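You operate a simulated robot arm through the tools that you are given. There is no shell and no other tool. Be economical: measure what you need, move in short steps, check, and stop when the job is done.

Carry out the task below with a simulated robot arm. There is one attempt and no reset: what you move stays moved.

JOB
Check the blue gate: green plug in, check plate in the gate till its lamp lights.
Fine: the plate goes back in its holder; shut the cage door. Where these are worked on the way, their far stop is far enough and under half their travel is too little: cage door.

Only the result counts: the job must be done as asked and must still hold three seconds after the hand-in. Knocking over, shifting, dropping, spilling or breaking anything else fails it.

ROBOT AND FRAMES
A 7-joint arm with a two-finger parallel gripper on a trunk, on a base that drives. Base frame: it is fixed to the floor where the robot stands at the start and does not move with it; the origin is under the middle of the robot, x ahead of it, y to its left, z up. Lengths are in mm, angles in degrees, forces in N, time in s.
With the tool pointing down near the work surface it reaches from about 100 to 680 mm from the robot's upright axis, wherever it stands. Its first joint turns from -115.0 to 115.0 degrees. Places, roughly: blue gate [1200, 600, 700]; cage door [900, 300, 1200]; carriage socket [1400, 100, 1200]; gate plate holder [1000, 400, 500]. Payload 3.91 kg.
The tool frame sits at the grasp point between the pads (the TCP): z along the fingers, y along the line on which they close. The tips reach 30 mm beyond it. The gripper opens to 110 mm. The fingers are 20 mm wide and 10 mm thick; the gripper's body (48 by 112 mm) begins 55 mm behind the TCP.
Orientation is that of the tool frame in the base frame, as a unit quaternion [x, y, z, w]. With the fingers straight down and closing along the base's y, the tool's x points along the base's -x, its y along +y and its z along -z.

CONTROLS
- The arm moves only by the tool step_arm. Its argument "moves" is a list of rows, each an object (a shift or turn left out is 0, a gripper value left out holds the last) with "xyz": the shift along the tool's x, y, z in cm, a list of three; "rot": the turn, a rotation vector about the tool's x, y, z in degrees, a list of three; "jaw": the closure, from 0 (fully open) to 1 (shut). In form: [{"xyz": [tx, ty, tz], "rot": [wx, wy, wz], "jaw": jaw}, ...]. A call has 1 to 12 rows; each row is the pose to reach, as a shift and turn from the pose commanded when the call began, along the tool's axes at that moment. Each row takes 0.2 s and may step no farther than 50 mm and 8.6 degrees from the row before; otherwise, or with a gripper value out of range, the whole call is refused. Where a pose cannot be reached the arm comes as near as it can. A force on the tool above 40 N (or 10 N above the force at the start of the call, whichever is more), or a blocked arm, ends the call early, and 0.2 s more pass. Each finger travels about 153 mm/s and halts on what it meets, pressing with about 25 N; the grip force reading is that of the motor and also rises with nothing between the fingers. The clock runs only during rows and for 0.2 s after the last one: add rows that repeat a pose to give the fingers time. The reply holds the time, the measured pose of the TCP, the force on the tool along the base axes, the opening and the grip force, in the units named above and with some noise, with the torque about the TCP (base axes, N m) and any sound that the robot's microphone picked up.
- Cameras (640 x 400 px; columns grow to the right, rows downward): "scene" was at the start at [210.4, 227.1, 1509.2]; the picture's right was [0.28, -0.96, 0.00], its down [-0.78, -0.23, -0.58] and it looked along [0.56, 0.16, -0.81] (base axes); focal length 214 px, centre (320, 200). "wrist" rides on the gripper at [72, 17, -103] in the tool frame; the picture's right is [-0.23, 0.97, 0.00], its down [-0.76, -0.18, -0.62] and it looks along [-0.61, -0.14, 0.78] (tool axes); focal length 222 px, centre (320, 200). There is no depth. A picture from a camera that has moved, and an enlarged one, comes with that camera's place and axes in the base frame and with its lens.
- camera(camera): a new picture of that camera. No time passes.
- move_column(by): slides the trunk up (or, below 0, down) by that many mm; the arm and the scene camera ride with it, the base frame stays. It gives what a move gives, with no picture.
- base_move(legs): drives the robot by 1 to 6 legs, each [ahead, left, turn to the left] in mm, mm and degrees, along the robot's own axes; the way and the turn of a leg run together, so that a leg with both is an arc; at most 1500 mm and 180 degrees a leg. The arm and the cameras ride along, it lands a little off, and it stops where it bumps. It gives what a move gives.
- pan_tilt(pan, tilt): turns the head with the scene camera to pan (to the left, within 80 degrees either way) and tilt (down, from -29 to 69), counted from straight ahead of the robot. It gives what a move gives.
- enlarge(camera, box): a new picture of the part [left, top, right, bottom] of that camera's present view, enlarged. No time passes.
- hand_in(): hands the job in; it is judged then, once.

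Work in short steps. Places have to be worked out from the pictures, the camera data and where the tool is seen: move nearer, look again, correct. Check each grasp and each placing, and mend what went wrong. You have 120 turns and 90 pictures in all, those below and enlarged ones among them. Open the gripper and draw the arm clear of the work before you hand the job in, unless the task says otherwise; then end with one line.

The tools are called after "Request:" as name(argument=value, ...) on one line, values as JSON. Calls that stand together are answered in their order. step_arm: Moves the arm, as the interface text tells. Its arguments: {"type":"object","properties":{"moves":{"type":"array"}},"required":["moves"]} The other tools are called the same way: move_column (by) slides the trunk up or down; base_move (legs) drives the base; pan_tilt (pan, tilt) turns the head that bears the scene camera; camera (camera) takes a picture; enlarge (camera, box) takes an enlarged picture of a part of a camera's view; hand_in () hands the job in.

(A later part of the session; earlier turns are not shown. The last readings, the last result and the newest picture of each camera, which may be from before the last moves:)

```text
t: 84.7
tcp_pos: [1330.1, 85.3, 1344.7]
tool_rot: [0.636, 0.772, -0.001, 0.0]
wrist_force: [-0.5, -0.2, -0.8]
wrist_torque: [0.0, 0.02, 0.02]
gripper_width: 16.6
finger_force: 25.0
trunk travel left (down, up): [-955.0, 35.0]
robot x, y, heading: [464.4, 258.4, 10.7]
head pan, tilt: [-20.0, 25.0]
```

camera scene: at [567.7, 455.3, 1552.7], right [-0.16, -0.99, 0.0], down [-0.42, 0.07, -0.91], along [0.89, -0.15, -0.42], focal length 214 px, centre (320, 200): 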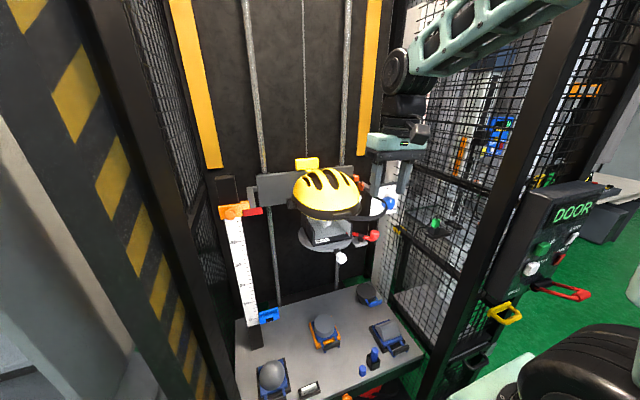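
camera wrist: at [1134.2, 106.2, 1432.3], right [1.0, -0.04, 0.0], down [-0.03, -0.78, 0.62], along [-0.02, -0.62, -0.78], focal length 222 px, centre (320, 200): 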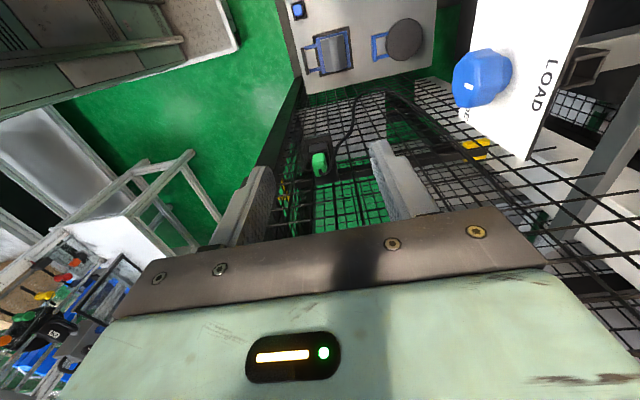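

Now I move to above the socket, a bit lower, and look.

Request:
step_arm(moves=[{"xyz": [-0.9, 1, 0]}, {"xyz": [-1.8, 2, 0.8]}, {"xyz": [-1.8, 2, 1.5]}, {"xyz": [-1.8, 2, 1.5]}])

Request:
enlarge(camera="wrist", box=[220, 80, 420, 220])

```text
t: 85.7
tcp_pos: [1352.7, 69.6, 1330.7]
tool_rot: [0.636, 0.772, 0.0, 0.0]
wrist_force: [0.6, 0.7, -0.2]
wrist_torque: [-0.01, 0.03, 0.01]
gripper_width: 16.4
finger_force: 24.8
trunk travel left (down, up): [-955.0, 35.0]
robot x, y, heading: [460.6, 254.3, 10.5]
head pan, tilt: [-20.0, 25.0]
```

```text
2.86 times, centred on (320, 150) of wrist
camera zoom: at [1356.2, 145.6, 1433.3], right [1.0, -0.04, 0.0], down [-0.03, -0.78, 0.62], along [-0.02, -0.62, -0.78], focal length 635 px, centre (320, 343)
```

zoom: 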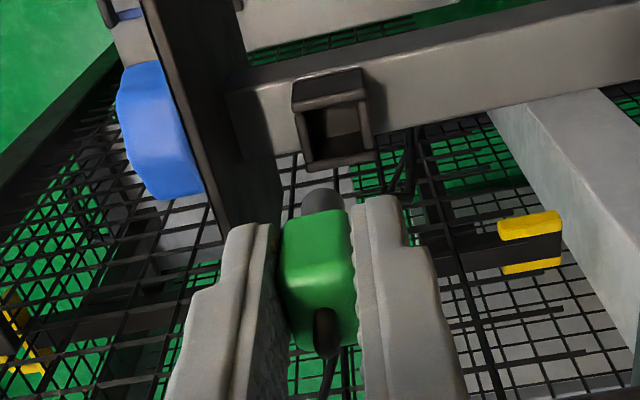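

I shift the camera sideways for parallax to fix the socket rim's position.

Request:
step_arm(moves=[{"xyz": [-3, -0.6, 0]}, {"xyz": [-5.9, -1.1, 0]}, {"xyz": [-5.9, -1.1, 0]}])

Request:
enlarge(camera="wrist", box=[220, 0, 420, 140])

```text
t: 86.5
tcp_pos: [1353.5, 10.0, 1328.6]
tool_rot: [0.636, 0.772, 0.0, 0.001]
wrist_force: [0.1, 0.7, -0.8]
wrist_torque: [0.0, 0.0, -0.02]
gripper_width: 16.6
finger_force: 25.0
trunk travel left (down, up): [-955.0, 35.0]
robot x, y, heading: [464.6, 260.0, 10.4]
head pan, tilt: [-20.0, 25.0]
```

```text
2.86 times, centred on (320, 70) of wrist
camera zoom: at [1356.8, 84.3, 1431.4], right [1.0, -0.04, 0.0], down [-0.03, -0.78, 0.62], along [-0.02, -0.62, -0.78], focal length 635 px, centre (320, 571)
```

zoom: 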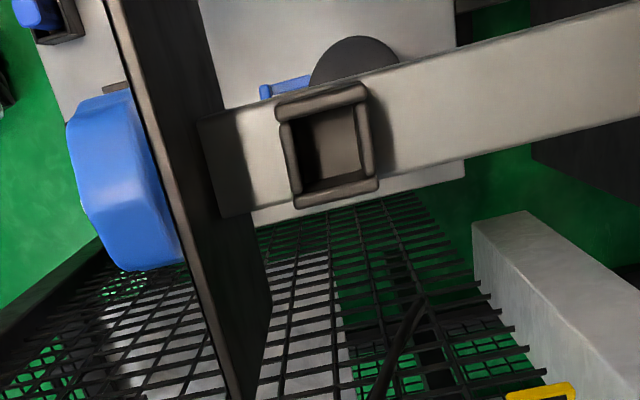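

The top view fixes the socket rim centre at (1359, 66.6, 1215); seated tool height should be about 1244. I move over it and lower to just above.

Request:
step_arm(moves=[{"xyz": [2.7, 0.8, 0]}, {"xyz": [5.45, 1.63, 0]}, {"xyz": [5.45, 1.63, 2.5]}, {"xyz": [5.45, 1.63, 4.6]}, {"xyz": [5.45, 1.63, 4.6]}])

Request:
enlarge(camera="wrist", box=[220, 80, 420, 220])

```text
t: 87.7
tcp_pos: [1359.2, 67.9, 1285.7]
tool_rot: [0.636, 0.772, 0.0, 0.0]
wrist_force: [0.4, 0.3, -0.1]
wrist_torque: [0.01, -0.01, -0.01]
gripper_width: 16.5
finger_force: 24.9
trunk travel left (down, up): [-955.0, 35.0]
robot x, y, heading: [463.2, 256.2, 10.6]
head pan, tilt: [-20.0, 25.0]
```

```text
2.86 times, centred on (320, 150) of wrist
camera zoom: at [1362.1, 142.5, 1387.3], right [1.0, -0.04, 0.0], down [-0.03, -0.78, 0.62], along [-0.02, -0.62, -0.78], focal length 635 px, centre (320, 343)
```

zoom: 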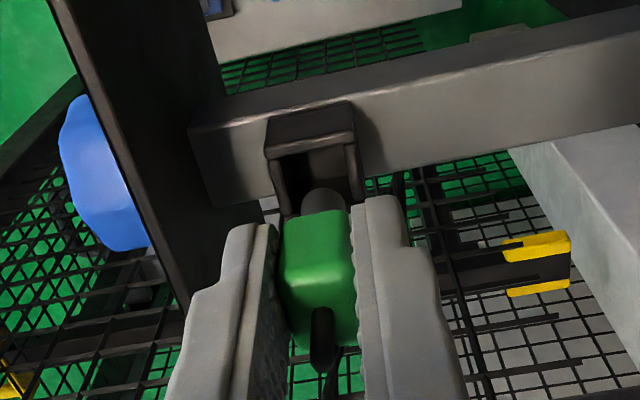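

The prong lines up with the socket. I lower slowly to seat it.

Request:
step_arm(moves=[{"xyz": [0, 0, 1]}, {"xyz": [0, 0, 2]}, {"xyz": [0, 0, 2.7]}, {"xyz": [0, 0, 3.3]}, {"xyz": [0, 0, 3.8]}, {"xyz": [0, 0, 4.2]}, {"xyz": [0, 0, 4.4]}])

Request:
enlarge(camera="wrist", box=[220, 80, 420, 220])

```text
t: 89.3
tcp_pos: [1359.5, 67.1, 1246.6]
tool_rot: [0.635, 0.773, 0.002, 0.004]
wrist_force: [-5.1, 1.6, 15.1]
wrist_torque: [0.03, 0.33, 0.04]
gripper_width: 16.8
finger_force: 25.0
trunk travel left (down, up): [-955.0, 35.0]
robot x, y, heading: [465.0, 255.7, 10.5]
head pan, tilt: [-20.0, 25.0]
stopped in row 7: the force on the tool passed its limit at 43 N (the readings are from after the stop); the commanded pose is now the measured one
```

```text
2.86 times, centred on (320, 150) of wrist
camera zoom: at [1361.8, 142.6, 1350.2], right [1.0, -0.04, 0.01], down [-0.04, -0.78, 0.62], along [-0.01, -0.62, -0.78], focal length 635 px, centre (320, 343)
```

zoom: 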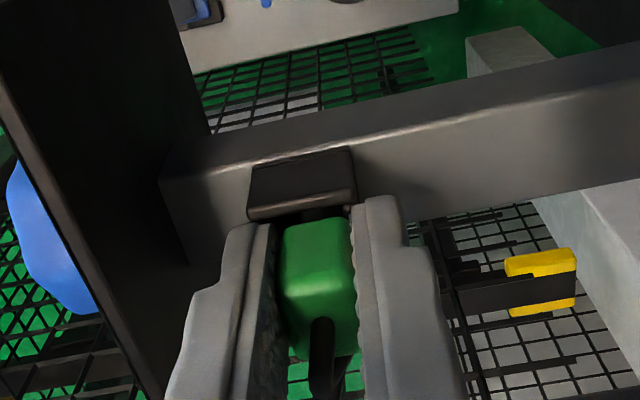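

It stopped at z 1246.6, close to the expected seat, looking like it did in its park. I release, rise and inspect.

Request:
step_arm(moves=[{"jaw": 0.55}, {"jaw": 0.55}, {"xyz": [0, 0, -3]}, {"xyz": [0, 0, -7]}, {"xyz": [0, 0, -9]}, {"xyz": [-3, -0.6, -9]}, {"xyz": [-5, -1, -9]}])

Request:
enlarge(camera="wrist", box=[220, 0, 420, 140])

```text
t: 90.9
tcp_pos: [1360.3, 17.7, 1334.6]
tool_rot: [0.636, 0.772, 0.002, 0.004]
wrist_force: [-0.4, 0.5, 0.9]
wrist_torque: [-0.03, -0.01, 0.04]
gripper_width: 49.5
finger_force: 0.1
trunk travel left (down, up): [-955.0, 35.0]
robot x, y, heading: [463.3, 260.5, 10.6]
head pan, tilt: [-20.0, 25.0]
```

```text
2.86 times, centred on (320, 70) of wrist
camera zoom: at [1361.8, 92.7, 1437.9], right [1.0, -0.04, 0.01], down [-0.03, -0.78, 0.62], along [-0.02, -0.62, -0.78], focal length 635 px, centre (320, 571)
```

zoom: 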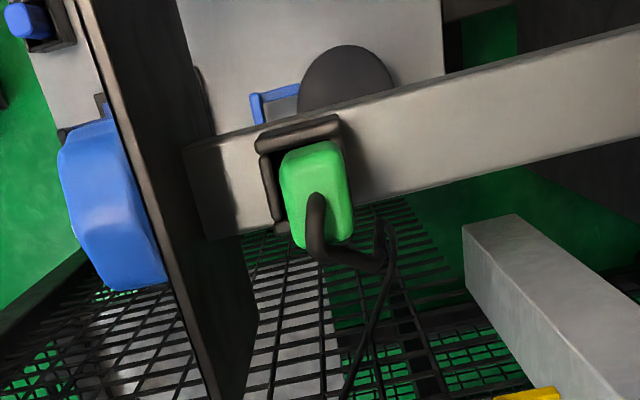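

The plug sits in the socket. To be sure it is home, I regrip slightly higher and press down once.

Request:
step_arm(moves=[{"xyz": [3, 0.6, 0]}, {"xyz": [5, 0.9, 0]}, {"xyz": [5, 0.9, 3]}, {"xyz": [5, 0.9, 6]}, {"xyz": [5, 0.9, 7.9]}, {"xyz": [5, 0.9, 7.9], "jaw": 1}, {"xyz": [5, 0.9, 7.9], "jaw": 1}, {"xyz": [5, 0.9, 7.9], "jaw": 1}])

Request:
step_arm(moves=[{"xyz": [0, 0, 0.3]}, {"xyz": [0, 0, 0.6]}, {"xyz": [0, 0, 0.9]}, {"xyz": [0, 0, 1.2]}])

```text
t: 92.7
tcp_pos: [1358.7, 69.0, 1256.3]
tool_rot: [0.636, 0.772, 0.001, 0.004]
wrist_force: [0.1, 0.4, 1.0]
wrist_torque: [0.02, 0.01, -0.02]
gripper_width: 16.2
finger_force: 24.8
trunk travel left (down, up): [-955.0, 35.0]
robot x, y, heading: [464.8, 258.8, 10.4]
head pan, tilt: [-20.0, 25.0]
```

```text
t: 93.7
tcp_pos: [1359.6, 67.8, 1250.4]
tool_rot: [0.634, 0.773, 0.006, 0.009]
wrist_force: [-6.6, 1.1, 14.3]
wrist_torque: [-0.01, 0.34, -0.01]
gripper_width: 16.5
finger_force: 25.3
trunk travel left (down, up): [-955.0, 35.0]
robot x, y, heading: [464.5, 254.2, 10.5]
head pan, tilt: [-20.0, 25.0]
stopped in row 4: the force on the tool passed its limit at 42 N (the readings are from after the stop); the commanded pose is now the measured one
```

Pressed home. I release, rise, draw back out and turn the tool back to face forward.

Request:
step_arm(moves=[{"jaw": 0.55}, {"jaw": 0.55}, {"xyz": [0, 0, -3]}, {"xyz": [0, 0, -7]}, {"xyz": [0, 0, -10]}, {"xyz": [-2, -4, -10]}, {"xyz": [-3, -8, -10]}, {"xyz": [-3, -12, -10]}, {"xyz": [-3, -16, -10]}, {"xyz": [-3, -20, -10]}, {"xyz": [-2, -24, -10]}])

Request:
step_arm(moves=[{"rot": [0, 0, -8.5]}, {"rot": [0, 0, -17]}, {"rot": [0, 0, -25.5]}, {"rot": [0, 0, -34]}, {"rot": [0, 0, -42.5]}, {"rot": [0, 0, -51]}, {"rot": [0, 0, -59.5]}, {"rot": [0, 0, -68]}, {"rot": [0, 0, -76.5]}, {"rot": [0, 0, -85]}, {"rot": [0, 0, -89]}])

Request:
base_move(legs=[[-120, 0, 0]])

Request:
pan_tilt(pan=10, tilt=45)

Request:
camera(camera="scene")

```text
t: 96.1
tcp_pos: [1127.7, 1.5, 1344.9]
tool_rot: [0.635, 0.772, 0.003, 0.008]
wrist_force: [0.6, 0.1, 0.2]
wrist_torque: [0.01, 0.04, -0.03]
gripper_width: 49.6
finger_force: 0.0
trunk travel left (down, up): [-955.0, 35.0]
robot x, y, heading: [467.5, 256.4, 10.2]
head pan, tilt: [-20.0, 25.0]
```

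```text
t: 98.5
tcp_pos: [1128.6, 2.1, 1343.7]
tool_rot: [-0.088, 0.996, -0.003, 0.009]
wrist_force: [0.3, -0.2, 0.5]
wrist_torque: [0.0, -0.02, 0.04]
gripper_width: 49.6
finger_force: 0.0
trunk travel left (down, up): [-955.0, 35.0]
robot x, y, heading: [462.6, 256.3, 10.5]
head pan, tilt: [-20.0, 25.0]
```

```text
t: 99.7
tcp_pos: [1008.7, -21.7, 1344.8]
tool_rot: [-0.087, 0.996, -0.002, 0.008]
wrist_force: [-0.7, 0.2, -1.0]
wrist_torque: [0.0, 0.03, 0.03]
gripper_width: 49.6
finger_force: 0.0
trunk travel left (down, up): [-955.0, 35.0]
robot x, y, heading: [347.3, 238.3, 10.2]
head pan, tilt: [-20.0, 25.0]
```

```text
t: 100.7
tcp_pos: [1009.7, -21.2, 1343.4]
tool_rot: [-0.086, 0.996, -0.003, 0.008]
wrist_force: [0.0, -0.4, 0.2]
wrist_torque: [-0.03, 0.01, 0.0]
gripper_width: 49.9
finger_force: 0.1
trunk travel left (down, up): [-955.0, 35.0]
robot x, y, heading: [343.6, 239.6, 10.2]
head pan, tilt: [10.0, 45.0]
```

```text
16 pictures are left
camera scene: at [524.8, 493.1, 1602.1], right [0.35, -0.94, 0.0], down [-0.66, -0.24, -0.71], along [0.66, 0.25, -0.71], focal length 214 px, centre (320, 200)
```

scene: 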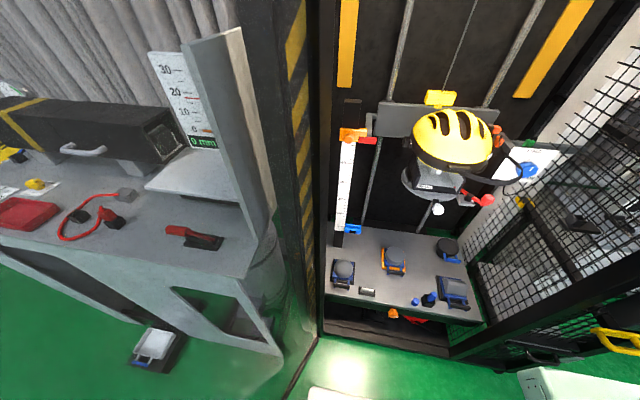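

Plate at about (999, 427, 543) and blue gate about (1178, 564, 749). I enlarge both.

Request:
enlarge(camera="scene", box=[325, 215, 385, 255])

Request:
enlarge(camera="scene", box=[335, 270, 395, 310])

```text
10.00 times, centred on (355, 235) of scene
camera zoom: at [524.8, 493.1, 1602.1], right [0.35, -0.94, 0.0], down [-0.66, -0.24, -0.71], along [0.66, 0.25, -0.71], focal length 2145 px, centre (-30, -150)
```

zoom: 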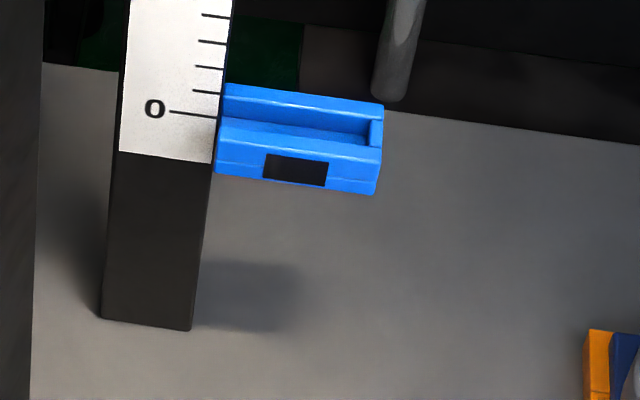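

```text
10.00 times, centred on (365, 290) of scene
camera zoom: at [524.8, 493.1, 1602.1], right [0.35, -0.94, 0.0], down [-0.66, -0.24, -0.71], along [0.66, 0.25, -0.71], focal length 2145 px, centre (-130, -700)
```

zoom: 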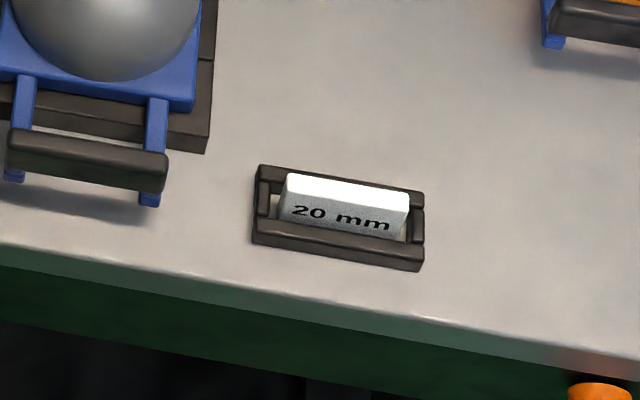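

The gate is an open-top trough with a lamp window, and the plate stands in a similar trough. I move the arm left, shift the base a little left, and lower the trunk.

Request:
step_arm(moves=[{"xyz": [0, 4, 0]}, {"xyz": [0, 8, 0]}, {"xyz": [0, 12, 0]}, {"xyz": [0, 16, 0]}])

Request:
base_move(legs=[[0, 60, 0]])

Request:
move_column(by=-300)

Request:
move_column(by=-300)

```text
t: 101.7
tcp_pos: [981.9, 137.4, 1343.8]
tool_rot: [-0.086, 0.996, -0.003, 0.008]
wrist_force: [-0.1, 0.1, -0.7]
wrist_torque: [0.03, 0.04, 0.02]
gripper_width: 49.5
finger_force: 0.1
trunk travel left (down, up): [-955.0, 35.0]
robot x, y, heading: [347.1, 236.4, 10.3]
head pan, tilt: [10.0, 45.0]
```

```text
t: 102.7
tcp_pos: [970.9, 194.7, 1343.2]
tool_rot: [-0.086, 0.996, -0.003, 0.008]
wrist_force: [-0.1, -0.4, 0.7]
wrist_torque: [0.01, 0.0, 0.04]
gripper_width: 49.6
finger_force: 0.1
trunk travel left (down, up): [-955.0, 35.0]
robot x, y, heading: [335.9, 293.5, 10.5]
head pan, tilt: [10.0, 45.0]
```

```text
t: 105.7
tcp_pos: [970.6, 193.5, 1043.7]
tool_rot: [-0.086, 0.996, -0.003, 0.009]
wrist_force: [0.1, -1.1, -0.1]
wrist_torque: [-0.06, -0.01, -0.02]
gripper_width: 49.6
finger_force: 0.1
trunk travel left (down, up): [-655.0, 335.0]
robot x, y, heading: [334.8, 294.2, 10.4]
head pan, tilt: [10.0, 45.0]
```

```text
t: 108.7
tcp_pos: [970.8, 194.4, 743.1]
tool_rot: [-0.087, 0.996, -0.003, 0.009]
wrist_force: [-0.2, 0.2, 0.5]
wrist_torque: [-0.05, -0.02, -0.02]
gripper_width: 49.1
finger_force: 0.1
trunk travel left (down, up): [-355.0, 635.0]
robot x, y, heading: [337.9, 297.4, 10.2]
head pan, tilt: [10.0, 45.0]
```

Now at z 743. I turn the tool so the fingers close across the plate's thickness, with the camera to the right.

Request:
step_arm(moves=[{"rot": [0, 0, -8.5]}, {"rot": [0, 0, -17]}, {"rot": [0, 0, -25.5]}, {"rot": [0, 0, -34]}, {"rot": [0, 0, -42.5]}, {"rot": [0, 0, -51]}, {"rot": [0, 0, -59.5]}, {"rot": [0, 0, -68]}, {"rot": [0, 0, -76.5]}, {"rot": [0, 0, -85]}, {"rot": [0, 0, -90]}])

Request:
step_arm(moves=[{"xyz": [-4.5, 0, 0], "rot": [-1, 0, 0]}, {"xyz": [-9, 0, 0], "rot": [-1, 0, 0]}, {"xyz": [-13.5, 0, 1], "rot": [-1, 0, 0]}, {"xyz": [-17, 0, 3], "rot": [-1, 0, 0]}, {"xyz": [-19, 0, 5], "rot": [-1, 0, 0]}, {"xyz": [-20, -0.5, 8], "rot": [-1, 0, 0]}])

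Request:
camera(camera="wrist")

```text
t: 111.0
tcp_pos: [970.9, 194.4, 743.4]
tool_rot: [0.765, -0.643, 0.008, -0.005]
wrist_force: [1.2, -0.3, -0.5]
wrist_torque: [0.0, 0.0, -0.01]
gripper_width: 49.7
finger_force: 0.1
trunk travel left (down, up): [-355.0, 635.0]
robot x, y, heading: [334.9, 294.4, 10.3]
head pan, tilt: [10.0, 45.0]
```

```text
t: 112.5
tcp_pos: [942.8, 391.4, 661.6]
tool_rot: [0.765, -0.645, 0.002, 0.002]
wrist_force: [0.4, -0.1, -0.8]
wrist_torque: [-0.03, 0.0, 0.02]
gripper_width: 49.6
finger_force: 0.1
trunk travel left (down, up): [-355.0, 635.0]
robot x, y, heading: [336.5, 295.5, 10.4]
head pan, tilt: [10.0, 45.0]
```

```text
13 pictures are left
camera wrist: at [938.6, 318.3, 764.9], right [-1.0, 0.06, 0.0], down [0.05, 0.78, 0.62], along [0.04, 0.62, -0.79], focal length 222 px, centre (320, 200)
```

wrist: 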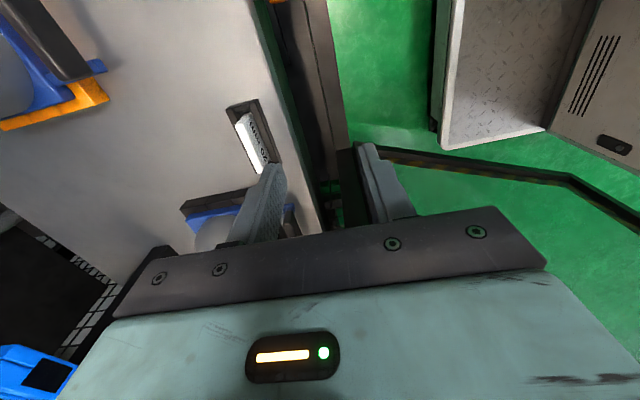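

I move over the plate and enlarge for an exact fix.

Request:
step_arm(moves=[{"xyz": [-0.8, -4, 0]}, {"xyz": [-1.6, -7.9, 0]}, {"xyz": [-1.6, -7.9, 2]}, {"xyz": [-1.6, -7.9, 2]}])

Request:
enlarge(camera="wrist", box=[240, 70, 400, 190])

```text
t: 113.5
tcp_pos: [1018.5, 420.6, 641.4]
tool_rot: [0.765, -0.644, 0.002, 0.003]
wrist_force: [0.5, -0.2, -0.4]
wrist_torque: [0.04, -0.01, 0.0]
gripper_width: 49.5
finger_force: 0.1
trunk travel left (down, up): [-355.0, 635.0]
robot x, y, heading: [337.2, 294.1, 10.5]
head pan, tilt: [10.0, 45.0]
```

```text
3.33 times, centred on (320, 130) of wrist
camera zoom: at [1014.5, 347.7, 744.8], right [-1.0, 0.06, 0.0], down [0.05, 0.78, 0.62], along [0.04, 0.62, -0.79], focal length 740 px, centre (320, 433)
```

zoom: 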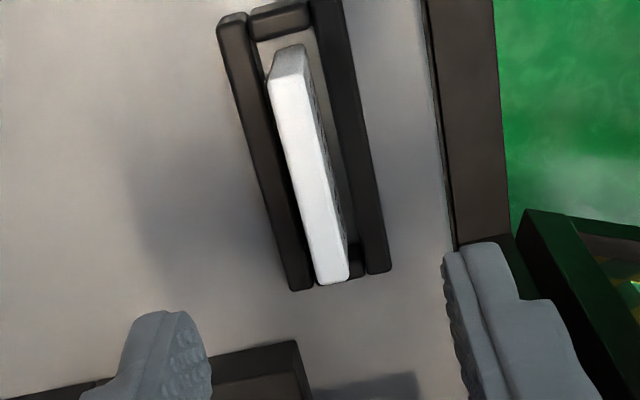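

Plate top centre is at (1022, 424, 530), yaw about 8–9°. I descend to pinch its top 12 mm across the thickness.

Request:
step_arm(moves=[{"xyz": [-0.35, -0.4, 3]}, {"xyz": [-0.35, -0.4, 6]}, {"xyz": [-0.35, -0.4, 8]}, {"xyz": [-0.35, -0.4, 9.3]}, {"xyz": [-0.35, -0.4, 9.3], "jaw": 1}, {"xyz": [-0.35, -0.4, 9.3], "jaw": 1}, {"xyz": [-0.35, -0.4, 9.3], "jaw": 1}])

Request:
enlarge(camera="wrist", box=[220, 80, 420, 220])

```text
t: 115.0
tcp_pos: [1021.1, 423.4, 548.3]
tool_rot: [0.765, -0.645, 0.002, 0.003]
wrist_force: [0.2, 0.2, -0.4]
wrist_torque: [-0.02, 0.02, -0.01]
gripper_width: 8.6
finger_force: 25.1
trunk travel left (down, up): [-355.0, 635.0]
robot x, y, heading: [340.2, 293.2, 10.3]
head pan, tilt: [10.0, 45.0]
```

```text
2.86 times, centred on (320, 150) of wrist
camera zoom: at [1017.0, 350.6, 652.2], right [-1.0, 0.06, 0.0], down [0.05, 0.78, 0.62], along [0.04, 0.62, -0.79], focal length 635 px, centre (320, 343)
```

zoom: 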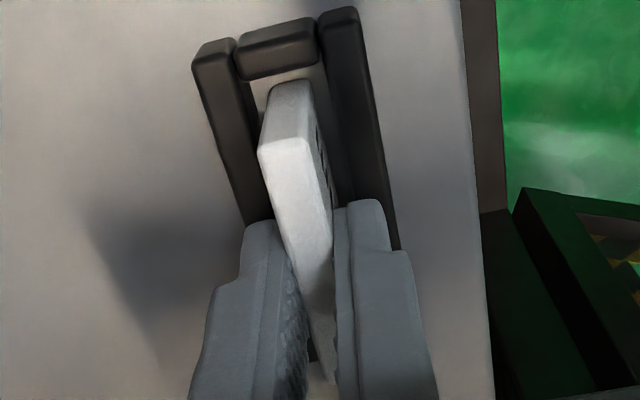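

Held at 8.6 mm thick (holder pose: 1021, 423.4, 548.3). I lift it out.

Request:
step_arm(moves=[{"xyz": [0, 0, -1.5]}, {"xyz": [0, 0, -4]}, {"xyz": [0, 0, -8]}, {"xyz": [0, 0, -12]}, {"xyz": [0, 0, -16]}, {"xyz": [0, 0, -20]}, {"xyz": [0, 0, -24]}, {"xyz": [0, 0, -28]}, {"xyz": [0, 0, -31]}])

Request:
step_arm(moves=[{"xyz": [-4, -2, 0]}, {"xyz": [-8, -4, 0]}, {"xyz": [-11, -7, 0]}])

Request:
camera(camera="wrist")

```text
t: 117.0
tcp_pos: [1021.4, 427.1, 858.1]
tool_rot: [0.765, -0.644, 0.002, 0.003]
wrist_force: [0.4, 0.0, -0.1]
wrist_torque: [0.03, 0.03, 0.02]
gripper_width: 8.4
finger_force: 25.2
trunk travel left (down, up): [-355.0, 635.0]
robot x, y, heading: [337.2, 292.6, 10.4]
head pan, tilt: [10.0, 45.0]
```

```text
t: 117.8
tcp_pos: [1073.2, 546.8, 859.2]
tool_rot: [0.765, -0.644, 0.003, 0.004]
wrist_force: [-0.4, 1.2, 0.2]
wrist_torque: [0.03, -0.03, 0.01]
gripper_width: 8.8
finger_force: 25.5
trunk travel left (down, up): [-355.0, 635.0]
robot x, y, heading: [334.4, 293.2, 10.2]
head pan, tilt: [10.0, 45.0]
```

```text
10 pictures are left
camera wrist: at [1069.6, 473.5, 963.0], right [-1.0, 0.06, 0.0], down [0.05, 0.78, 0.62], along [0.04, 0.62, -0.79], focal length 222 px, centre (320, 200)
```

wrist: 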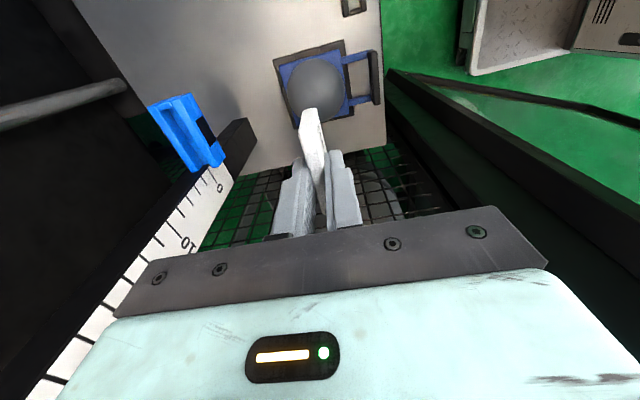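

The gate trough is visible ahead at left. I move closer with the arm to fix it better.

Request:
step_arm(moves=[{"xyz": [0.8, -4, 0]}, {"xyz": [1.5, -8, 0]}, {"xyz": [1.8, -11, 0]}, {"xyz": [1.8, -11, 0]}])

Request:
enlarge(camera="wrist", box=[200, 60, 400, 200])

```text
t: 118.8
tcp_pos: [1159.6, 535.1, 850.1]
tool_rot: [0.766, -0.643, 0.002, 0.003]
wrist_force: [0.3, 0.1, -0.6]
wrist_torque: [0.03, 0.0, -0.01]
gripper_width: 8.7
finger_force: 24.7
out of reach, approached as far as the arm can: row 3, 4
trunk travel left (down, up): [-355.0, 635.0]
robot x, y, heading: [333.2, 297.0, 10.1]
head pan, tilt: [10.0, 45.0]
```

```text
2.86 times, centred on (300, 130) of wrist
camera zoom: at [1156.5, 461.9, 954.2], right [-1.0, 0.06, 0.0], down [0.04, 0.79, 0.62], along [0.03, 0.62, -0.79], focal length 635 px, centre (377, 400)
```

zoom: 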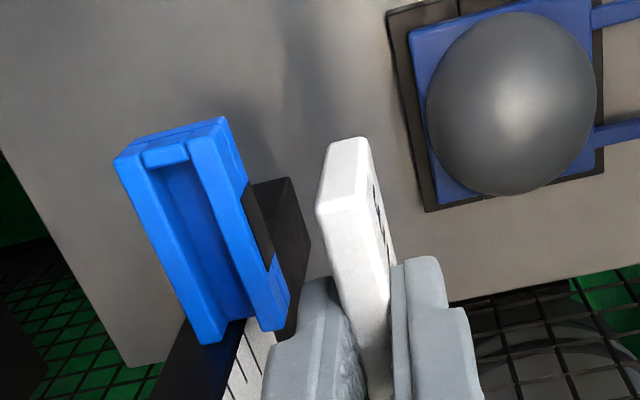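

The slot centre comes out at about (1232, 568), rim z about 712. The arm is at its reach limit, so I retract, raise the trunk 250 mm (arm lower relative to shoulder) and shift the base ahead-left a little.

Request:
step_arm(moves=[{"xyz": [1.5, 4, 0]}, {"xyz": [3, 8, 0]}, {"xyz": [4, 12, 0]}])

Request:
move_column(by=250)

Request:
step_arm(moves=[{"xyz": [0, 0, 4]}, {"xyz": [0, 0, 8]}, {"xyz": [0, 0, 12]}, {"xyz": [0, 0, 16]}, {"xyz": [0, 0, 20]}, {"xyz": [0, 0, 24]}])

Request:
base_move(legs=[[50, 50, 0]])

```text
t: 119.7
tcp_pos: [1048.6, 474.8, 850.5]
tool_rot: [0.765, -0.644, 0.002, 0.003]
wrist_force: [0.1, -0.1, -1.4]
wrist_torque: [-0.01, 0.03, -0.01]
gripper_width: 8.4
finger_force: 25.3
trunk travel left (down, up): [-355.0, 635.0]
robot x, y, heading: [333.5, 292.3, 10.0]
head pan, tilt: [10.0, 45.0]
```

```text
t: 122.2
tcp_pos: [1048.7, 474.6, 1102.1]
tool_rot: [0.765, -0.643, 0.003, 0.003]
wrist_force: [1.3, 0.0, -0.7]
wrist_torque: [-0.02, 0.0, 0.0]
gripper_width: 8.4
finger_force: 25.2
trunk travel left (down, up): [-605.0, 385.0]
robot x, y, heading: [336.6, 291.0, 10.5]
head pan, tilt: [10.0, 45.0]
```

```text
t: 123.6
tcp_pos: [1049.4, 473.3, 860.7]
tool_rot: [0.765, -0.644, 0.002, 0.003]
wrist_force: [-0.5, 0.0, 0.7]
wrist_torque: [0.02, -0.03, 0.01]
gripper_width: 8.5
finger_force: 25.4
trunk travel left (down, up): [-605.0, 385.0]
robot x, y, heading: [337.0, 294.9, 10.3]
head pan, tilt: [10.0, 45.0]
```

```text
t: 124.8
tcp_pos: [1083.9, 519.1, 861.8]
tool_rot: [0.764, -0.645, 0.003, 0.002]
wrist_force: [0.7, -0.3, 0.6]
wrist_torque: [-0.01, 0.0, 0.03]
gripper_width: 8.9
finger_force: 25.2
trunk travel left (down, up): [-605.0, 385.0]
robot x, y, heading: [371.4, 339.5, 10.2]
head pan, tilt: [10.0, 45.0]
stopped in leg 1: the robot was blocked; the commanded pose is now the measured one
```

The base moved (34, 45) and then touched something. Now I reach over the gate slot with the arm.

Request:
step_arm(moves=[{"xyz": [-0.6, -4, 0.5]}, {"xyz": [-1.2, -8, 1]}, {"xyz": [-1.8, -12, 1.5]}, {"xyz": [-2.3, -15.4, 2]}, {"xyz": [-2.3, -15.4, 2]}])

Request:
enlarge(camera="wrist", box=[220, 60, 420, 200])

```text
t: 126.0
tcp_pos: [1231.9, 565.2, 839.1]
tool_rot: [0.764, -0.645, 0.003, 0.005]
wrist_force: [-0.6, -12.7, -6.7]
wrist_torque: [0.97, -0.1, 0.14]
gripper_width: 8.3
finger_force: 24.7
trunk travel left (down, up): [-605.0, 385.0]
robot x, y, heading: [367.3, 338.5, 10.3]
head pan, tilt: [10.0, 45.0]
```

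```text
2.86 times, centred on (320, 130) of wrist
camera zoom: at [1228.0, 491.9, 943.6], right [-1.0, 0.06, 0.0], down [0.05, 0.79, 0.61], along [0.04, 0.61, -0.79], focal length 635 px, centre (320, 400)
```

zoom: 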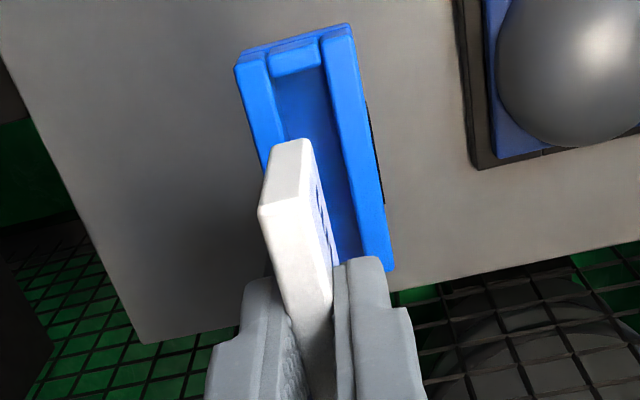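

The plate is over the slot, but the gripper's body grazes the ruler above (side force 13 N). I lean the tool top 3.5° away from the ruler, which also shifts the plate foot toward the slot's middle, and lower to just above the rim.

Request:
step_arm(moves=[{"rot": [0, -1.7, 0]}, {"rot": [0, -3.5, 0]}, {"xyz": [-0.1, 0, 2], "rot": [0, -3.5, 0]}, {"xyz": [-0.1, 0, 4], "rot": [0, -3.5, 0]}, {"xyz": [-0.1, 0, 5], "rot": [0, -3.5, 0]}])

Request:
enlarge(camera="wrist", box=[220, 60, 420, 200])

```text
t: 127.2
tcp_pos: [1231.2, 568.3, 790.9]
tool_rot: [0.764, -0.645, -0.021, -0.017]
wrist_force: [0.0, -0.5, -0.5]
wrist_torque: [-0.03, -0.01, -0.01]
gripper_width: 8.6
finger_force: 25.3
trunk travel left (down, up): [-605.0, 385.0]
robot x, y, heading: [367.9, 341.9, 10.3]
head pan, tilt: [10.0, 45.0]
```

```text
2.86 times, centred on (320, 130) of wrist
camera zoom: at [1228.5, 489.2, 890.9], right [-1.0, 0.06, 0.01], down [0.05, 0.75, 0.66], along [0.03, 0.66, -0.75], focal length 635 px, centre (320, 400)
```

zoom: 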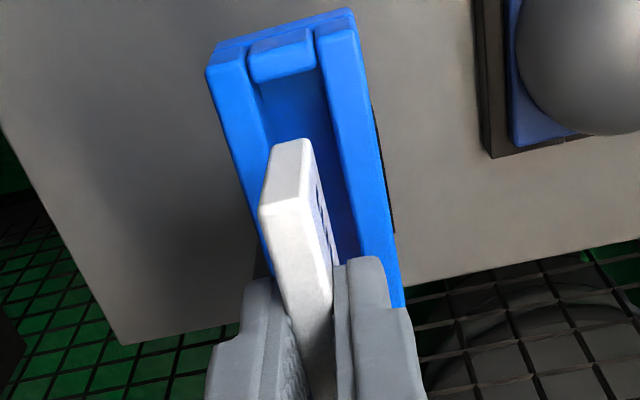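

No contact force now, and the plate foot is inside the slot's ends with a few mm spare. I make a 1 mm correction and lower it in slowly.

Request:
step_arm(moves=[{"xyz": [0.22, -0.1, 1]}, {"xyz": [0.28, -0.1, 2]}, {"xyz": [0.34, -0.1, 2.8]}, {"xyz": [0.38, -0.1, 3.5]}, {"xyz": [0.42, -0.1, 4.2]}, {"xyz": [0.45, -0.1, 4.7]}])

Request:
enlarge(camera="scene", box=[290, 80, 440, 260])

```text
t: 128.6
tcp_pos: [1232.3, 567.0, 747.7]
tool_rot: [0.764, -0.644, -0.021, -0.02]
wrist_force: [-4.3, -1.3, 22.5]
wrist_torque: [-0.51, 0.05, -0.06]
gripper_width: 8.5
finger_force: 25.1
trunk travel left (down, up): [-605.0, 385.0]
robot x, y, heading: [367.3, 341.6, 10.2]
head pan, tilt: [10.0, 45.0]
```

```text
2.22 times, centred on (365, 170) of scene
camera zoom: at [545.7, 597.6, 1252.7], right [0.35, -0.94, 0.0], down [-0.66, -0.24, -0.71], along [0.66, 0.24, -0.71], focal length 477 px, centre (220, 267)
```

zoom: 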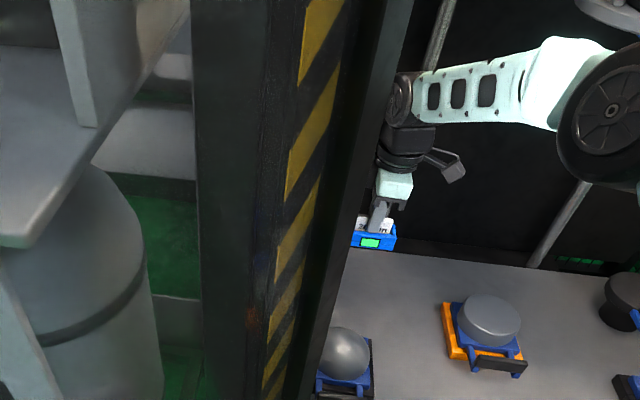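

The gate lamp is lit green. I hold a moment, then lift the plate straight out and back off from the ruler.

Request:
step_arm(moves=[{"xyz": [0, 0, 0]}, {"xyz": [0, 0, 0]}, {"xyz": [0, 0, 0]}, {"xyz": [-0.06, 0, -1]}, {"xyz": [-0.18, 0, -3]}, {"xyz": [-0.36, 0, -6]}, {"xyz": [-0.55, 0, -9]}, {"xyz": [-0.67, 0, -11]}])

Request:
step_arm(moves=[{"xyz": [0.8, 4, 0]}, {"xyz": [1.6, 8, 0], "rot": [0, 1.7, 0]}, {"xyz": [3, 12, 0], "rot": [0, 3.5, 0]}, {"xyz": [5, 16, 0], "rot": [0, 3.5, 0]}, {"xyz": [8, 19, 0], "rot": [0, 3.5, 0]}, {"xyz": [10, 22, 0], "rot": [0, 3.5, 0]}])

```text
t: 130.4
tcp_pos: [1232.8, 568.3, 852.0]
tool_rot: [0.764, -0.645, -0.021, -0.017]
wrist_force: [0.6, -0.1, -1.2]
wrist_torque: [-0.01, -0.01, 0.01]
gripper_width: 8.5
finger_force: 25.1
trunk travel left (down, up): [-605.0, 385.0]
robot x, y, heading: [370.0, 341.7, 10.1]
head pan, tilt: [10.0, 45.0]
```

```text
t: 131.8
tcp_pos: [1029.9, 430.9, 849.5]
tool_rot: [0.765, -0.644, 0.002, 0.002]
wrist_force: [0.3, 0.7, 0.9]
wrist_torque: [0.01, 0.01, 0.01]
gripper_width: 8.7
finger_force: 25.2
trunk travel left (down, up): [-605.0, 385.0]
robot x, y, heading: [368.8, 338.6, 10.3]
head pan, tilt: [10.0, 45.0]
```

Back over the holder's neighbourhood; I align to the recorded pick pose and lower most of the way, then check.

Request:
step_arm(moves=[{"xyz": [0.54, 0.95, 3]}, {"xyz": [0.54, 0.95, 7]}, {"xyz": [0.54, 0.95, 11]}, {"xyz": [0.54, 0.95, 15]}, {"xyz": [0.54, 0.95, 19]}, {"xyz": [0.54, 0.95, 22]}, {"xyz": [0.54, 0.95, 24.5]}, {"xyz": [0.54, 0.95, 24.5]}])

Request:
enlarge(camera="wrist", box=[220, 60, 420, 200])

```text
t: 133.6
tcp_pos: [1022.8, 423.5, 603.5]
tool_rot: [0.764, -0.645, 0.003, 0.003]
wrist_force: [0.1, -0.2, -0.3]
wrist_torque: [-0.02, 0.03, 0.02]
gripper_width: 8.6
finger_force: 25.1
trunk travel left (down, up): [-605.0, 385.0]
robot x, y, heading: [371.4, 341.5, 10.5]
head pan, tilt: [10.0, 45.0]
```

```text
2.86 times, centred on (320, 130) of wrist
camera zoom: at [1018.2, 350.7, 709.1], right [-1.0, 0.06, 0.0], down [0.05, 0.79, 0.62], along [0.04, 0.62, -0.79], focal length 635 px, centre (320, 400)
```

zoom: 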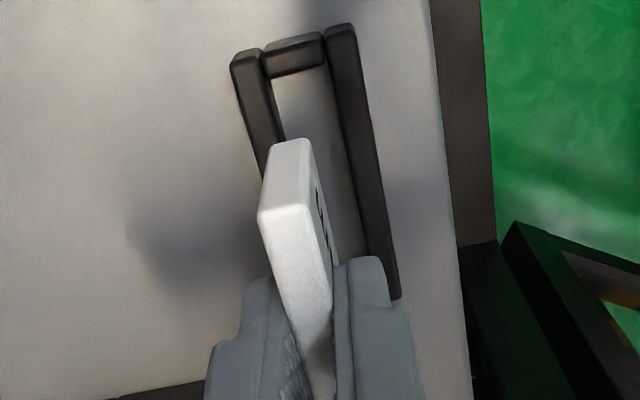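

The plate lines up with the holder slot; I shift 2 mm toward the robot and lower it in.

Request:
step_arm(moves=[{"xyz": [0, 0.17, 1.5]}, {"xyz": [0, 0.17, 3]}, {"xyz": [0, 0.17, 4]}, {"xyz": [0, 0.17, 4.8]}, {"xyz": [0, 0.17, 5.3]}, {"xyz": [0, 0.17, 5.5]}])

```text
t: 135.0
tcp_pos: [1022.0, 422.1, 550.4]
tool_rot: [0.764, -0.645, 0.003, 0.003]
wrist_force: [-0.2, 1.1, -0.8]
wrist_torque: [-0.03, 0.0, 0.05]
gripper_width: 8.7
finger_force: 25.1
trunk travel left (down, up): [-605.0, 385.0]
robot x, y, heading: [370.0, 337.2, 10.2]
head pan, tilt: [10.0, 45.0]
```

No contact yet at z 550; I ease down a few mm more until it rests.

Request:
step_arm(moves=[{"xyz": [0, 0, 0.2]}, {"xyz": [0, 0, 0.4]}, {"xyz": [0, 0, 0.6]}, {"xyz": [0, 0, 0.8]}])

```text
t: 136.0
tcp_pos: [1023.1, 424.2, 545.4]
tool_rot: [0.765, -0.644, 0.003, 0.002]
wrist_force: [-8.7, -4.0, 28.2]
wrist_torque: [0.36, 0.38, 0.15]
gripper_width: 8.7
finger_force: 25.2
trunk travel left (down, up): [-605.0, 385.0]
robot x, y, heading: [367.4, 342.8, 10.1]
head pan, tilt: [10.0, 45.0]
stopped in row 4: the force on the tool passed its limit at 45 N (the readings are from after the stop); the commanded pose is now the measured one
```

It is on the bottom. I relieve the press, open, and rise, then check the plate.

Request:
step_arm(moves=[{"xyz": [0, 0, -0.2]}, {"xyz": [0, 0, -0.2], "jaw": 0.6}, {"xyz": [0, 0, -0.2], "jaw": 0.6}, {"xyz": [0, 0, -3]}, {"xyz": [0, 0, -7]}, {"xyz": [0, 0, -11]}])

Request:
enlarge(camera="wrist", box=[220, 60, 420, 200])

```text
t: 137.4
tcp_pos: [1022.0, 424.2, 654.3]
tool_rot: [0.764, -0.645, 0.002, 0.003]
wrist_force: [0.0, 0.4, -0.5]
wrist_torque: [0.03, 0.03, 0.04]
gripper_width: 44.0
finger_force: 0.0
trunk travel left (down, up): [-605.0, 385.0]
robot x, y, heading: [367.0, 340.2, 10.4]
head pan, tilt: [10.0, 45.0]
```

```text
2.86 times, centred on (320, 130) of wrist
camera zoom: at [1018.0, 351.4, 757.8], right [-1.0, 0.06, 0.0], down [0.05, 0.79, 0.62], along [0.04, 0.62, -0.79], focal length 635 px, centre (320, 400)
```

zoom: 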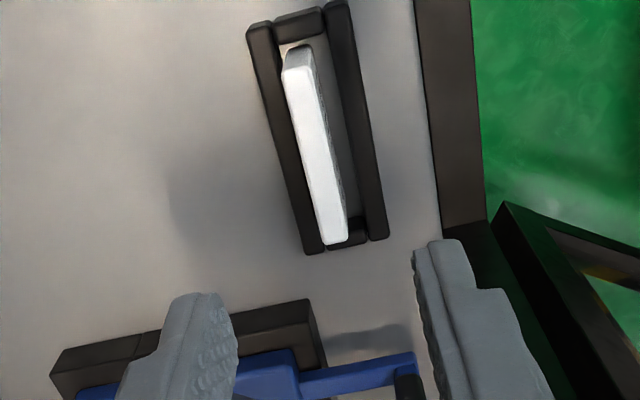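

The plate is back in its holder. Now I drive out of the cage opening to turn toward the open door and hook it from its outer side.

Request:
base_move(legs=[[-320, 0, 0], [0, -300, 0], [-60, 0, 0]])

Request:
base_move(legs=[[0, 0, 90]])

```text
t: 141.7
tcp_pos: [704.9, 58.1, 654.7]
tool_rot: [0.766, -0.643, 0.003, 0.002]
wrist_force: [-0.1, 0.5, 0.7]
wrist_torque: [0.06, -0.02, 0.01]
gripper_width: 44.1
finger_force: 0.1
trunk travel left (down, up): [-605.0, 385.0]
robot x, y, heading: [52.7, -29.2, 10.5]
head pan, tilt: [10.0, 45.0]
```

```text
t: 146.0
tcp_pos: [-52.1, 623.0, 653.6]
tool_rot: [0.995, 0.1, 0.004, -0.002]
wrist_force: [1.2, 0.0, 0.5]
wrist_torque: [-0.02, -0.02, 0.0]
gripper_width: 43.9
finger_force: 0.0
trunk travel left (down, up): [-605.0, 385.0]
robot x, y, heading: [52.6, -26.0, 101.8]
head pan, tilt: [10.0, 45.0]
```

The turn was clear. I look at the door edge.

Request:
pan_tilt(pan=-35, tilt=40)

Request:
camera(camera="scene")

```text
t: 147.1
tcp_pos: [-51.8, 624.1, 654.5]
tool_rot: [0.995, 0.1, 0.004, -0.001]
wrist_force: [-0.7, 0.3, -0.2]
wrist_torque: [0.0, -0.01, 0.0]
gripper_width: 44.1
finger_force: 0.0
trunk travel left (down, up): [-605.0, 385.0]
robot x, y, heading: [46.8, -25.7, 102.1]
head pan, tilt: [-35.0, 40.0]
```

```text
3 pictures are left
camera scene: at [-147.5, 149.3, 1259.3], right [0.92, -0.39, 0.0], down [-0.25, -0.59, -0.77], along [0.3, 0.71, -0.64], focal length 214 px, centre (320, 200)
```

scene: 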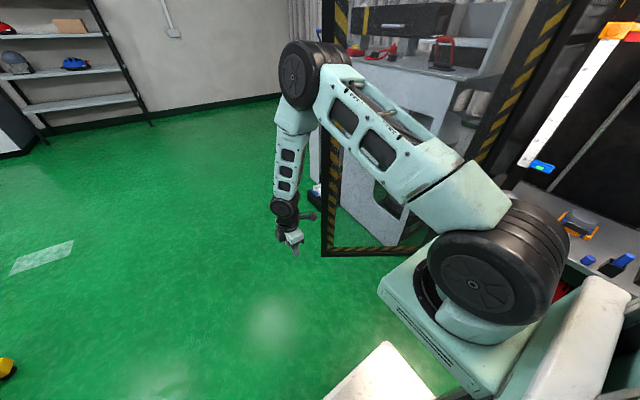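

The gate lamp still shows green. The door edge is at about (184, 905), open wider than before. I drive ahead so the arm passes outside the edge, then hook the wrist bracket behind it.

Request:
base_move(legs=[[320, 0, 0]])

Request:
step_arm(moves=[{"xyz": [1, -4.5, 0]}, {"xyz": [4, -6.5, 0]}, {"xyz": [8, -6.5, 0]}, {"xyz": [12, -5.5, 0]}, {"xyz": [16, -5, 0]}, {"xyz": [20, -4, 0]}, {"xyz": [23, -3, 0]}])

```text
t: 149.3
tcp_pos: [-117.0, 940.4, 654.2]
tool_rot: [0.995, 0.099, 0.003, 0.0]
wrist_force: [-0.3, -0.3, 0.2]
wrist_torque: [-0.02, 0.0, 0.0]
gripper_width: 43.9
finger_force: 0.0
trunk travel left (down, up): [-605.0, 385.0]
robot x, y, heading: [-17.3, 289.2, 101.7]
head pan, tilt: [-35.0, 40.0]
```

```text
t: 151.1
tcp_pos: [65.6, 1033.5, 658.9]
tool_rot: [0.993, 0.122, 0.007, -0.004]
wrist_force: [-0.4, -0.4, -0.5]
wrist_torque: [0.01, 0.0, 0.01]
gripper_width: 43.9
finger_force: 0.0
trunk travel left (down, up): [-605.0, 385.0]
robot x, y, heading: [-24.3, 301.2, 103.6]
head pan, tilt: [-35.0, 40.0]
stopped in row 7: the arm was blocked; the commanded pose is now the measured one
```

The arm met something. I take a look.

Request:
camera(camera="scene")

```text
2 pictures are left
camera scene: at [-230.5, 473.0, 1259.0], right [0.93, -0.37, 0.0], down [-0.23, -0.6, -0.77], along [0.29, 0.71, -0.64], focal length 214 px, centre (320, 200)
```

scene: 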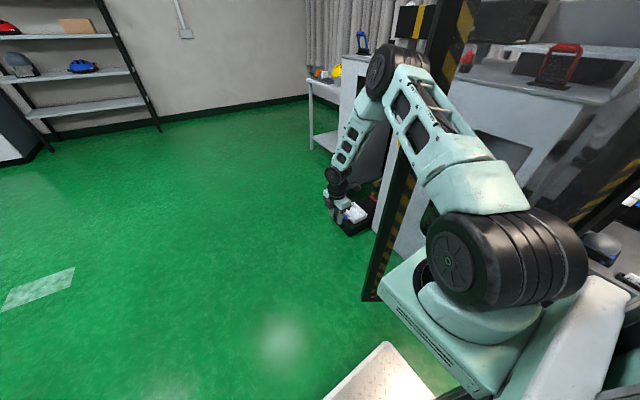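

The upper arm leans on the door edge. I move the base left (away), so the arm can angle around the edge and hook behind it.

Request:
base_move(legs=[[0, 130, 0]])

Request:
step_arm(moves=[{"xyz": [4, 1, 0]}, {"xyz": [8, 2, 0]}, {"xyz": [12, 3, 0]}, {"xyz": [16, 4, 0]}])

```text
t: 152.4
tcp_pos: [-54.2, 1004.3, 657.3]
tool_rot: [0.993, 0.118, 0.004, -0.002]
wrist_force: [-0.1, 0.0, -0.3]
wrist_torque: [0.01, -0.01, -0.01]
gripper_width: 44.0
finger_force: 0.1
trunk travel left (down, up): [-605.0, 385.0]
robot x, y, heading: [-144.5, 273.6, 103.2]
head pan, tilt: [-35.0, 40.0]
```

```text
t: 153.4
tcp_pos: [108.6, 1004.6, 656.3]
tool_rot: [0.993, 0.119, 0.004, -0.003]
wrist_force: [-0.2, 0.1, 0.9]
wrist_torque: [-0.02, -0.09, 0.0]
gripper_width: 44.2
finger_force: 0.1
trunk travel left (down, up): [-605.0, 385.0]
robot x, y, heading: [-148.2, 270.6, 103.2]
head pan, tilt: [-35.0, 40.0]
```

Clear now. I hook further behind the edge, then drive the base in an arc about the hinge, which carries the door toward closing while the robot moves to its outer side.

Request:
step_arm(moves=[{"xyz": [3, 1.5, 0]}, {"xyz": [5, 3.5, 0]}])

Request:
base_move(legs=[[93, 8, -5], [93, 8, -5], [93, 8, -5]])

```text
t: 154.2
tcp_pos: [122.0, 1011.8, 657.0]
tool_rot: [0.989, 0.148, 0.003, -0.002]
wrist_force: [-0.7, 0.2, 0.1]
wrist_torque: [-0.01, 0.0, -0.03]
gripper_width: 43.8
finger_force: 0.1
trunk travel left (down, up): [-605.0, 385.0]
robot x, y, heading: [-158.5, 291.1, 105.0]
head pan, tilt: [-35.0, 40.0]
stopped in row 2: the arm was blocked; the commanded pose is now the measured one
```

```text
t: 154.9
tcp_pos: [118.9, 1015.4, 656.1]
tool_rot: [0.989, 0.149, -0.001, -0.003]
wrist_force: [-0.2, 0.0, -1.1]
wrist_torque: [-0.01, -0.05, 0.0]
gripper_width: 44.1
finger_force: 0.1
trunk travel left (down, up): [-605.0, 385.0]
robot x, y, heading: [-157.2, 294.3, 104.7]
head pan, tilt: [-35.0, 40.0]
stopped in leg 1: the robot was blocked; the commanded pose is now the measured one
```

The elbow still catches on the edge. I'll go round instead: withdraw the arm, drive to the free floor on the door's outer side, and push the door shut from there.

Request:
step_arm(moves=[{"xyz": [-4, 0, 0]}, {"xyz": [-8, 0, 0]}, {"xyz": [-12, 0, 0]}, {"xyz": [-16, 1, 0]}, {"xyz": [-20, 2, 0]}])

Request:
base_move(legs=[[250, 150, 0], [950, 0, 0]])

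Request:
base_move(legs=[[0, 0, -75], [0, 0, -75]])

```text
t: 156.1
tcp_pos: [-64.4, 938.0, 654.0]
tool_rot: [0.989, 0.147, 0.0, -0.001]
wrist_force: [0.3, -0.4, -0.8]
wrist_torque: [0.0, 0.01, 0.01]
gripper_width: 44.1
finger_force: 0.1
trunk travel left (down, up): [-605.0, 385.0]
robot x, y, heading: [-157.2, 290.7, 104.8]
head pan, tilt: [-35.0, 40.0]
```

```text
t: 162.7
tcp_pos: [-528.8, 2065.1, 653.8]
tool_rot: [0.988, 0.151, 0.0, -0.002]
wrist_force: [0.6, 0.9, 0.8]
wrist_torque: [0.0, 0.0, 0.0]
gripper_width: 44.0
finger_force: 0.2
trunk travel left (down, up): [-605.0, 385.0]
robot x, y, heading: [-615.2, 1419.4, 105.1]
head pan, tilt: [-35.0, 40.0]
```

```text
t: 169.5
tcp_pos: [-350.3, 824.1, 654.6]
tool_rot: [-0.418, 0.908, -0.002, 0.001]
wrist_force: [0.2, -0.1, -0.3]
wrist_torque: [0.07, -0.02, 0.04]
gripper_width: 44.0
finger_force: 0.0
trunk travel left (down, up): [-605.0, 385.0]
robot x, y, heading: [-614.3, 1417.6, -42.7]
head pan, tilt: [-35.0, 40.0]
```

I'm on the outer side. I extend the arm ahead and bring the tool to the door's outer face, approaching from the far side.

Request:
step_arm(moves=[{"xyz": [-2.6, -4.2, 0]}, {"xyz": [-5.2, -8.4, 0]}, {"xyz": [-7.8, -12.6, 0]}, {"xyz": [-10.4, -16.8, 0]}, {"xyz": [-13, -21, 0]}, {"xyz": [-15.8, -25.2, 0]}])

Request:
base_move(legs=[[-170, 184, 0], [331, 226, 0]])

```text
refused: row 6 steps farther than a row can; nothing moved
```

```text
t: 173.4
tcp_pos: [44.2, 1008.1, 654.5]
tool_rot: [-0.413, 0.911, -0.001, 0.001]
wrist_force: [0.0, 1.1, 0.0]
wrist_torque: [0.01, -0.02, 0.0]
gripper_width: 44.1
finger_force: 0.1
trunk travel left (down, up): [-605.0, 385.0]
robot x, y, heading: [-217.3, 1601.6, -43.4]
head pan, tilt: [-35.0, 40.0]
```

Base is in place; I redo the arm move with shorter rows.

Request:
step_arm(moves=[{"xyz": [-3, -3.1, 0]}, {"xyz": [-6, -6.3, 0]}, {"xyz": [-9, -9.5, 0]}, {"xyz": [-12, -12.7, 0]}, {"xyz": [-15, -15.9, 0]}, {"xyz": [-18, -19, 0]}, {"xyz": [-20.5, -21.9, 0]}])

Request:
camera(camera="scene")

```text
t: 175.0
tcp_pos: [340.5, 1014.6, 655.6]
tool_rot: [-0.413, 0.911, -0.002, 0.0]
wrist_force: [-0.2, -0.2, -0.3]
wrist_torque: [-0.02, -0.03, 0.04]
gripper_width: 43.9
finger_force: 0.1
trunk travel left (down, up): [-605.0, 385.0]
robot x, y, heading: [-212.3, 1604.7, -43.5]
head pan, tilt: [-35.0, 40.0]
```

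```text
1 pictures are left
camera scene: at [43.5, 1573.8, 1259.4], right [-0.98, -0.2, 0.0], down [-0.13, 0.63, -0.77], along [0.15, -0.75, -0.64], focal length 214 px, centre (320, 200)
```

scene: 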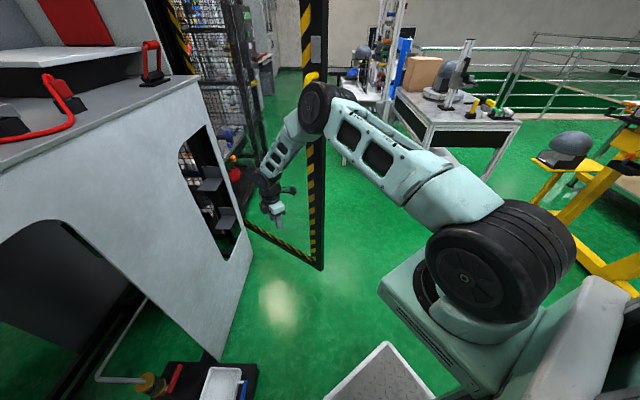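

The tool is on the door's outer side (edge at about (198, 856)). I push the door toward closing by driving the base along the arc.

Request:
base_move(legs=[[185, -224, 0], [174, -128, 0], [207, -62, 0]])

```text
t: 179.5
tcp_pos: [474.1, 323.0, 655.5]
tool_rot: [-0.412, 0.911, -0.002, 0.002]
wrist_force: [0.0, 0.5, 0.2]
wrist_torque: [-0.03, 0.02, -0.01]
gripper_width: 44.1
finger_force: 0.0
trunk travel left (down, up): [-605.0, 385.0]
robot x, y, heading: [-84.9, 911.5, -43.6]
head pan, tilt: [-35.0, 40.0]
```

The door has followed without resistance (about 50° left). I push on to about 25°.

Request:
base_move(legs=[[216, 14, 0], [55, 15, 0]])

```text
t: 181.8
tcp_pos: [685.9, 152.6, 655.2]
tool_rot: [-0.41, 0.912, -0.001, 0.0]
wrist_force: [0.1, 0.0, -0.1]
wrist_torque: [0.0, 0.02, 0.01]
gripper_width: 43.6
finger_force: 0.0
trunk travel left (down, up): [-605.0, 385.0]
robot x, y, heading: [134.5, 744.5, -43.6]
head pan, tilt: [-35.0, 40.0]
```

I turn the base left a bit, sweeping the tool forward against the door.

Request:
base_move(legs=[[0, 0, 12]])

```text
t: 182.9
tcp_pos: [798.1, 284.1, 654.2]
tool_rot: [-0.503, 0.864, -0.001, 0.0]
wrist_force: [-0.4, -0.8, -0.6]
wrist_torque: [0.04, -0.01, 0.04]
gripper_width: 43.8
finger_force: 0.1
trunk travel left (down, up): [-605.0, 385.0]
robot x, y, heading: [130.1, 746.1, -31.5]
head pan, tilt: [-35.0, 40.0]
```

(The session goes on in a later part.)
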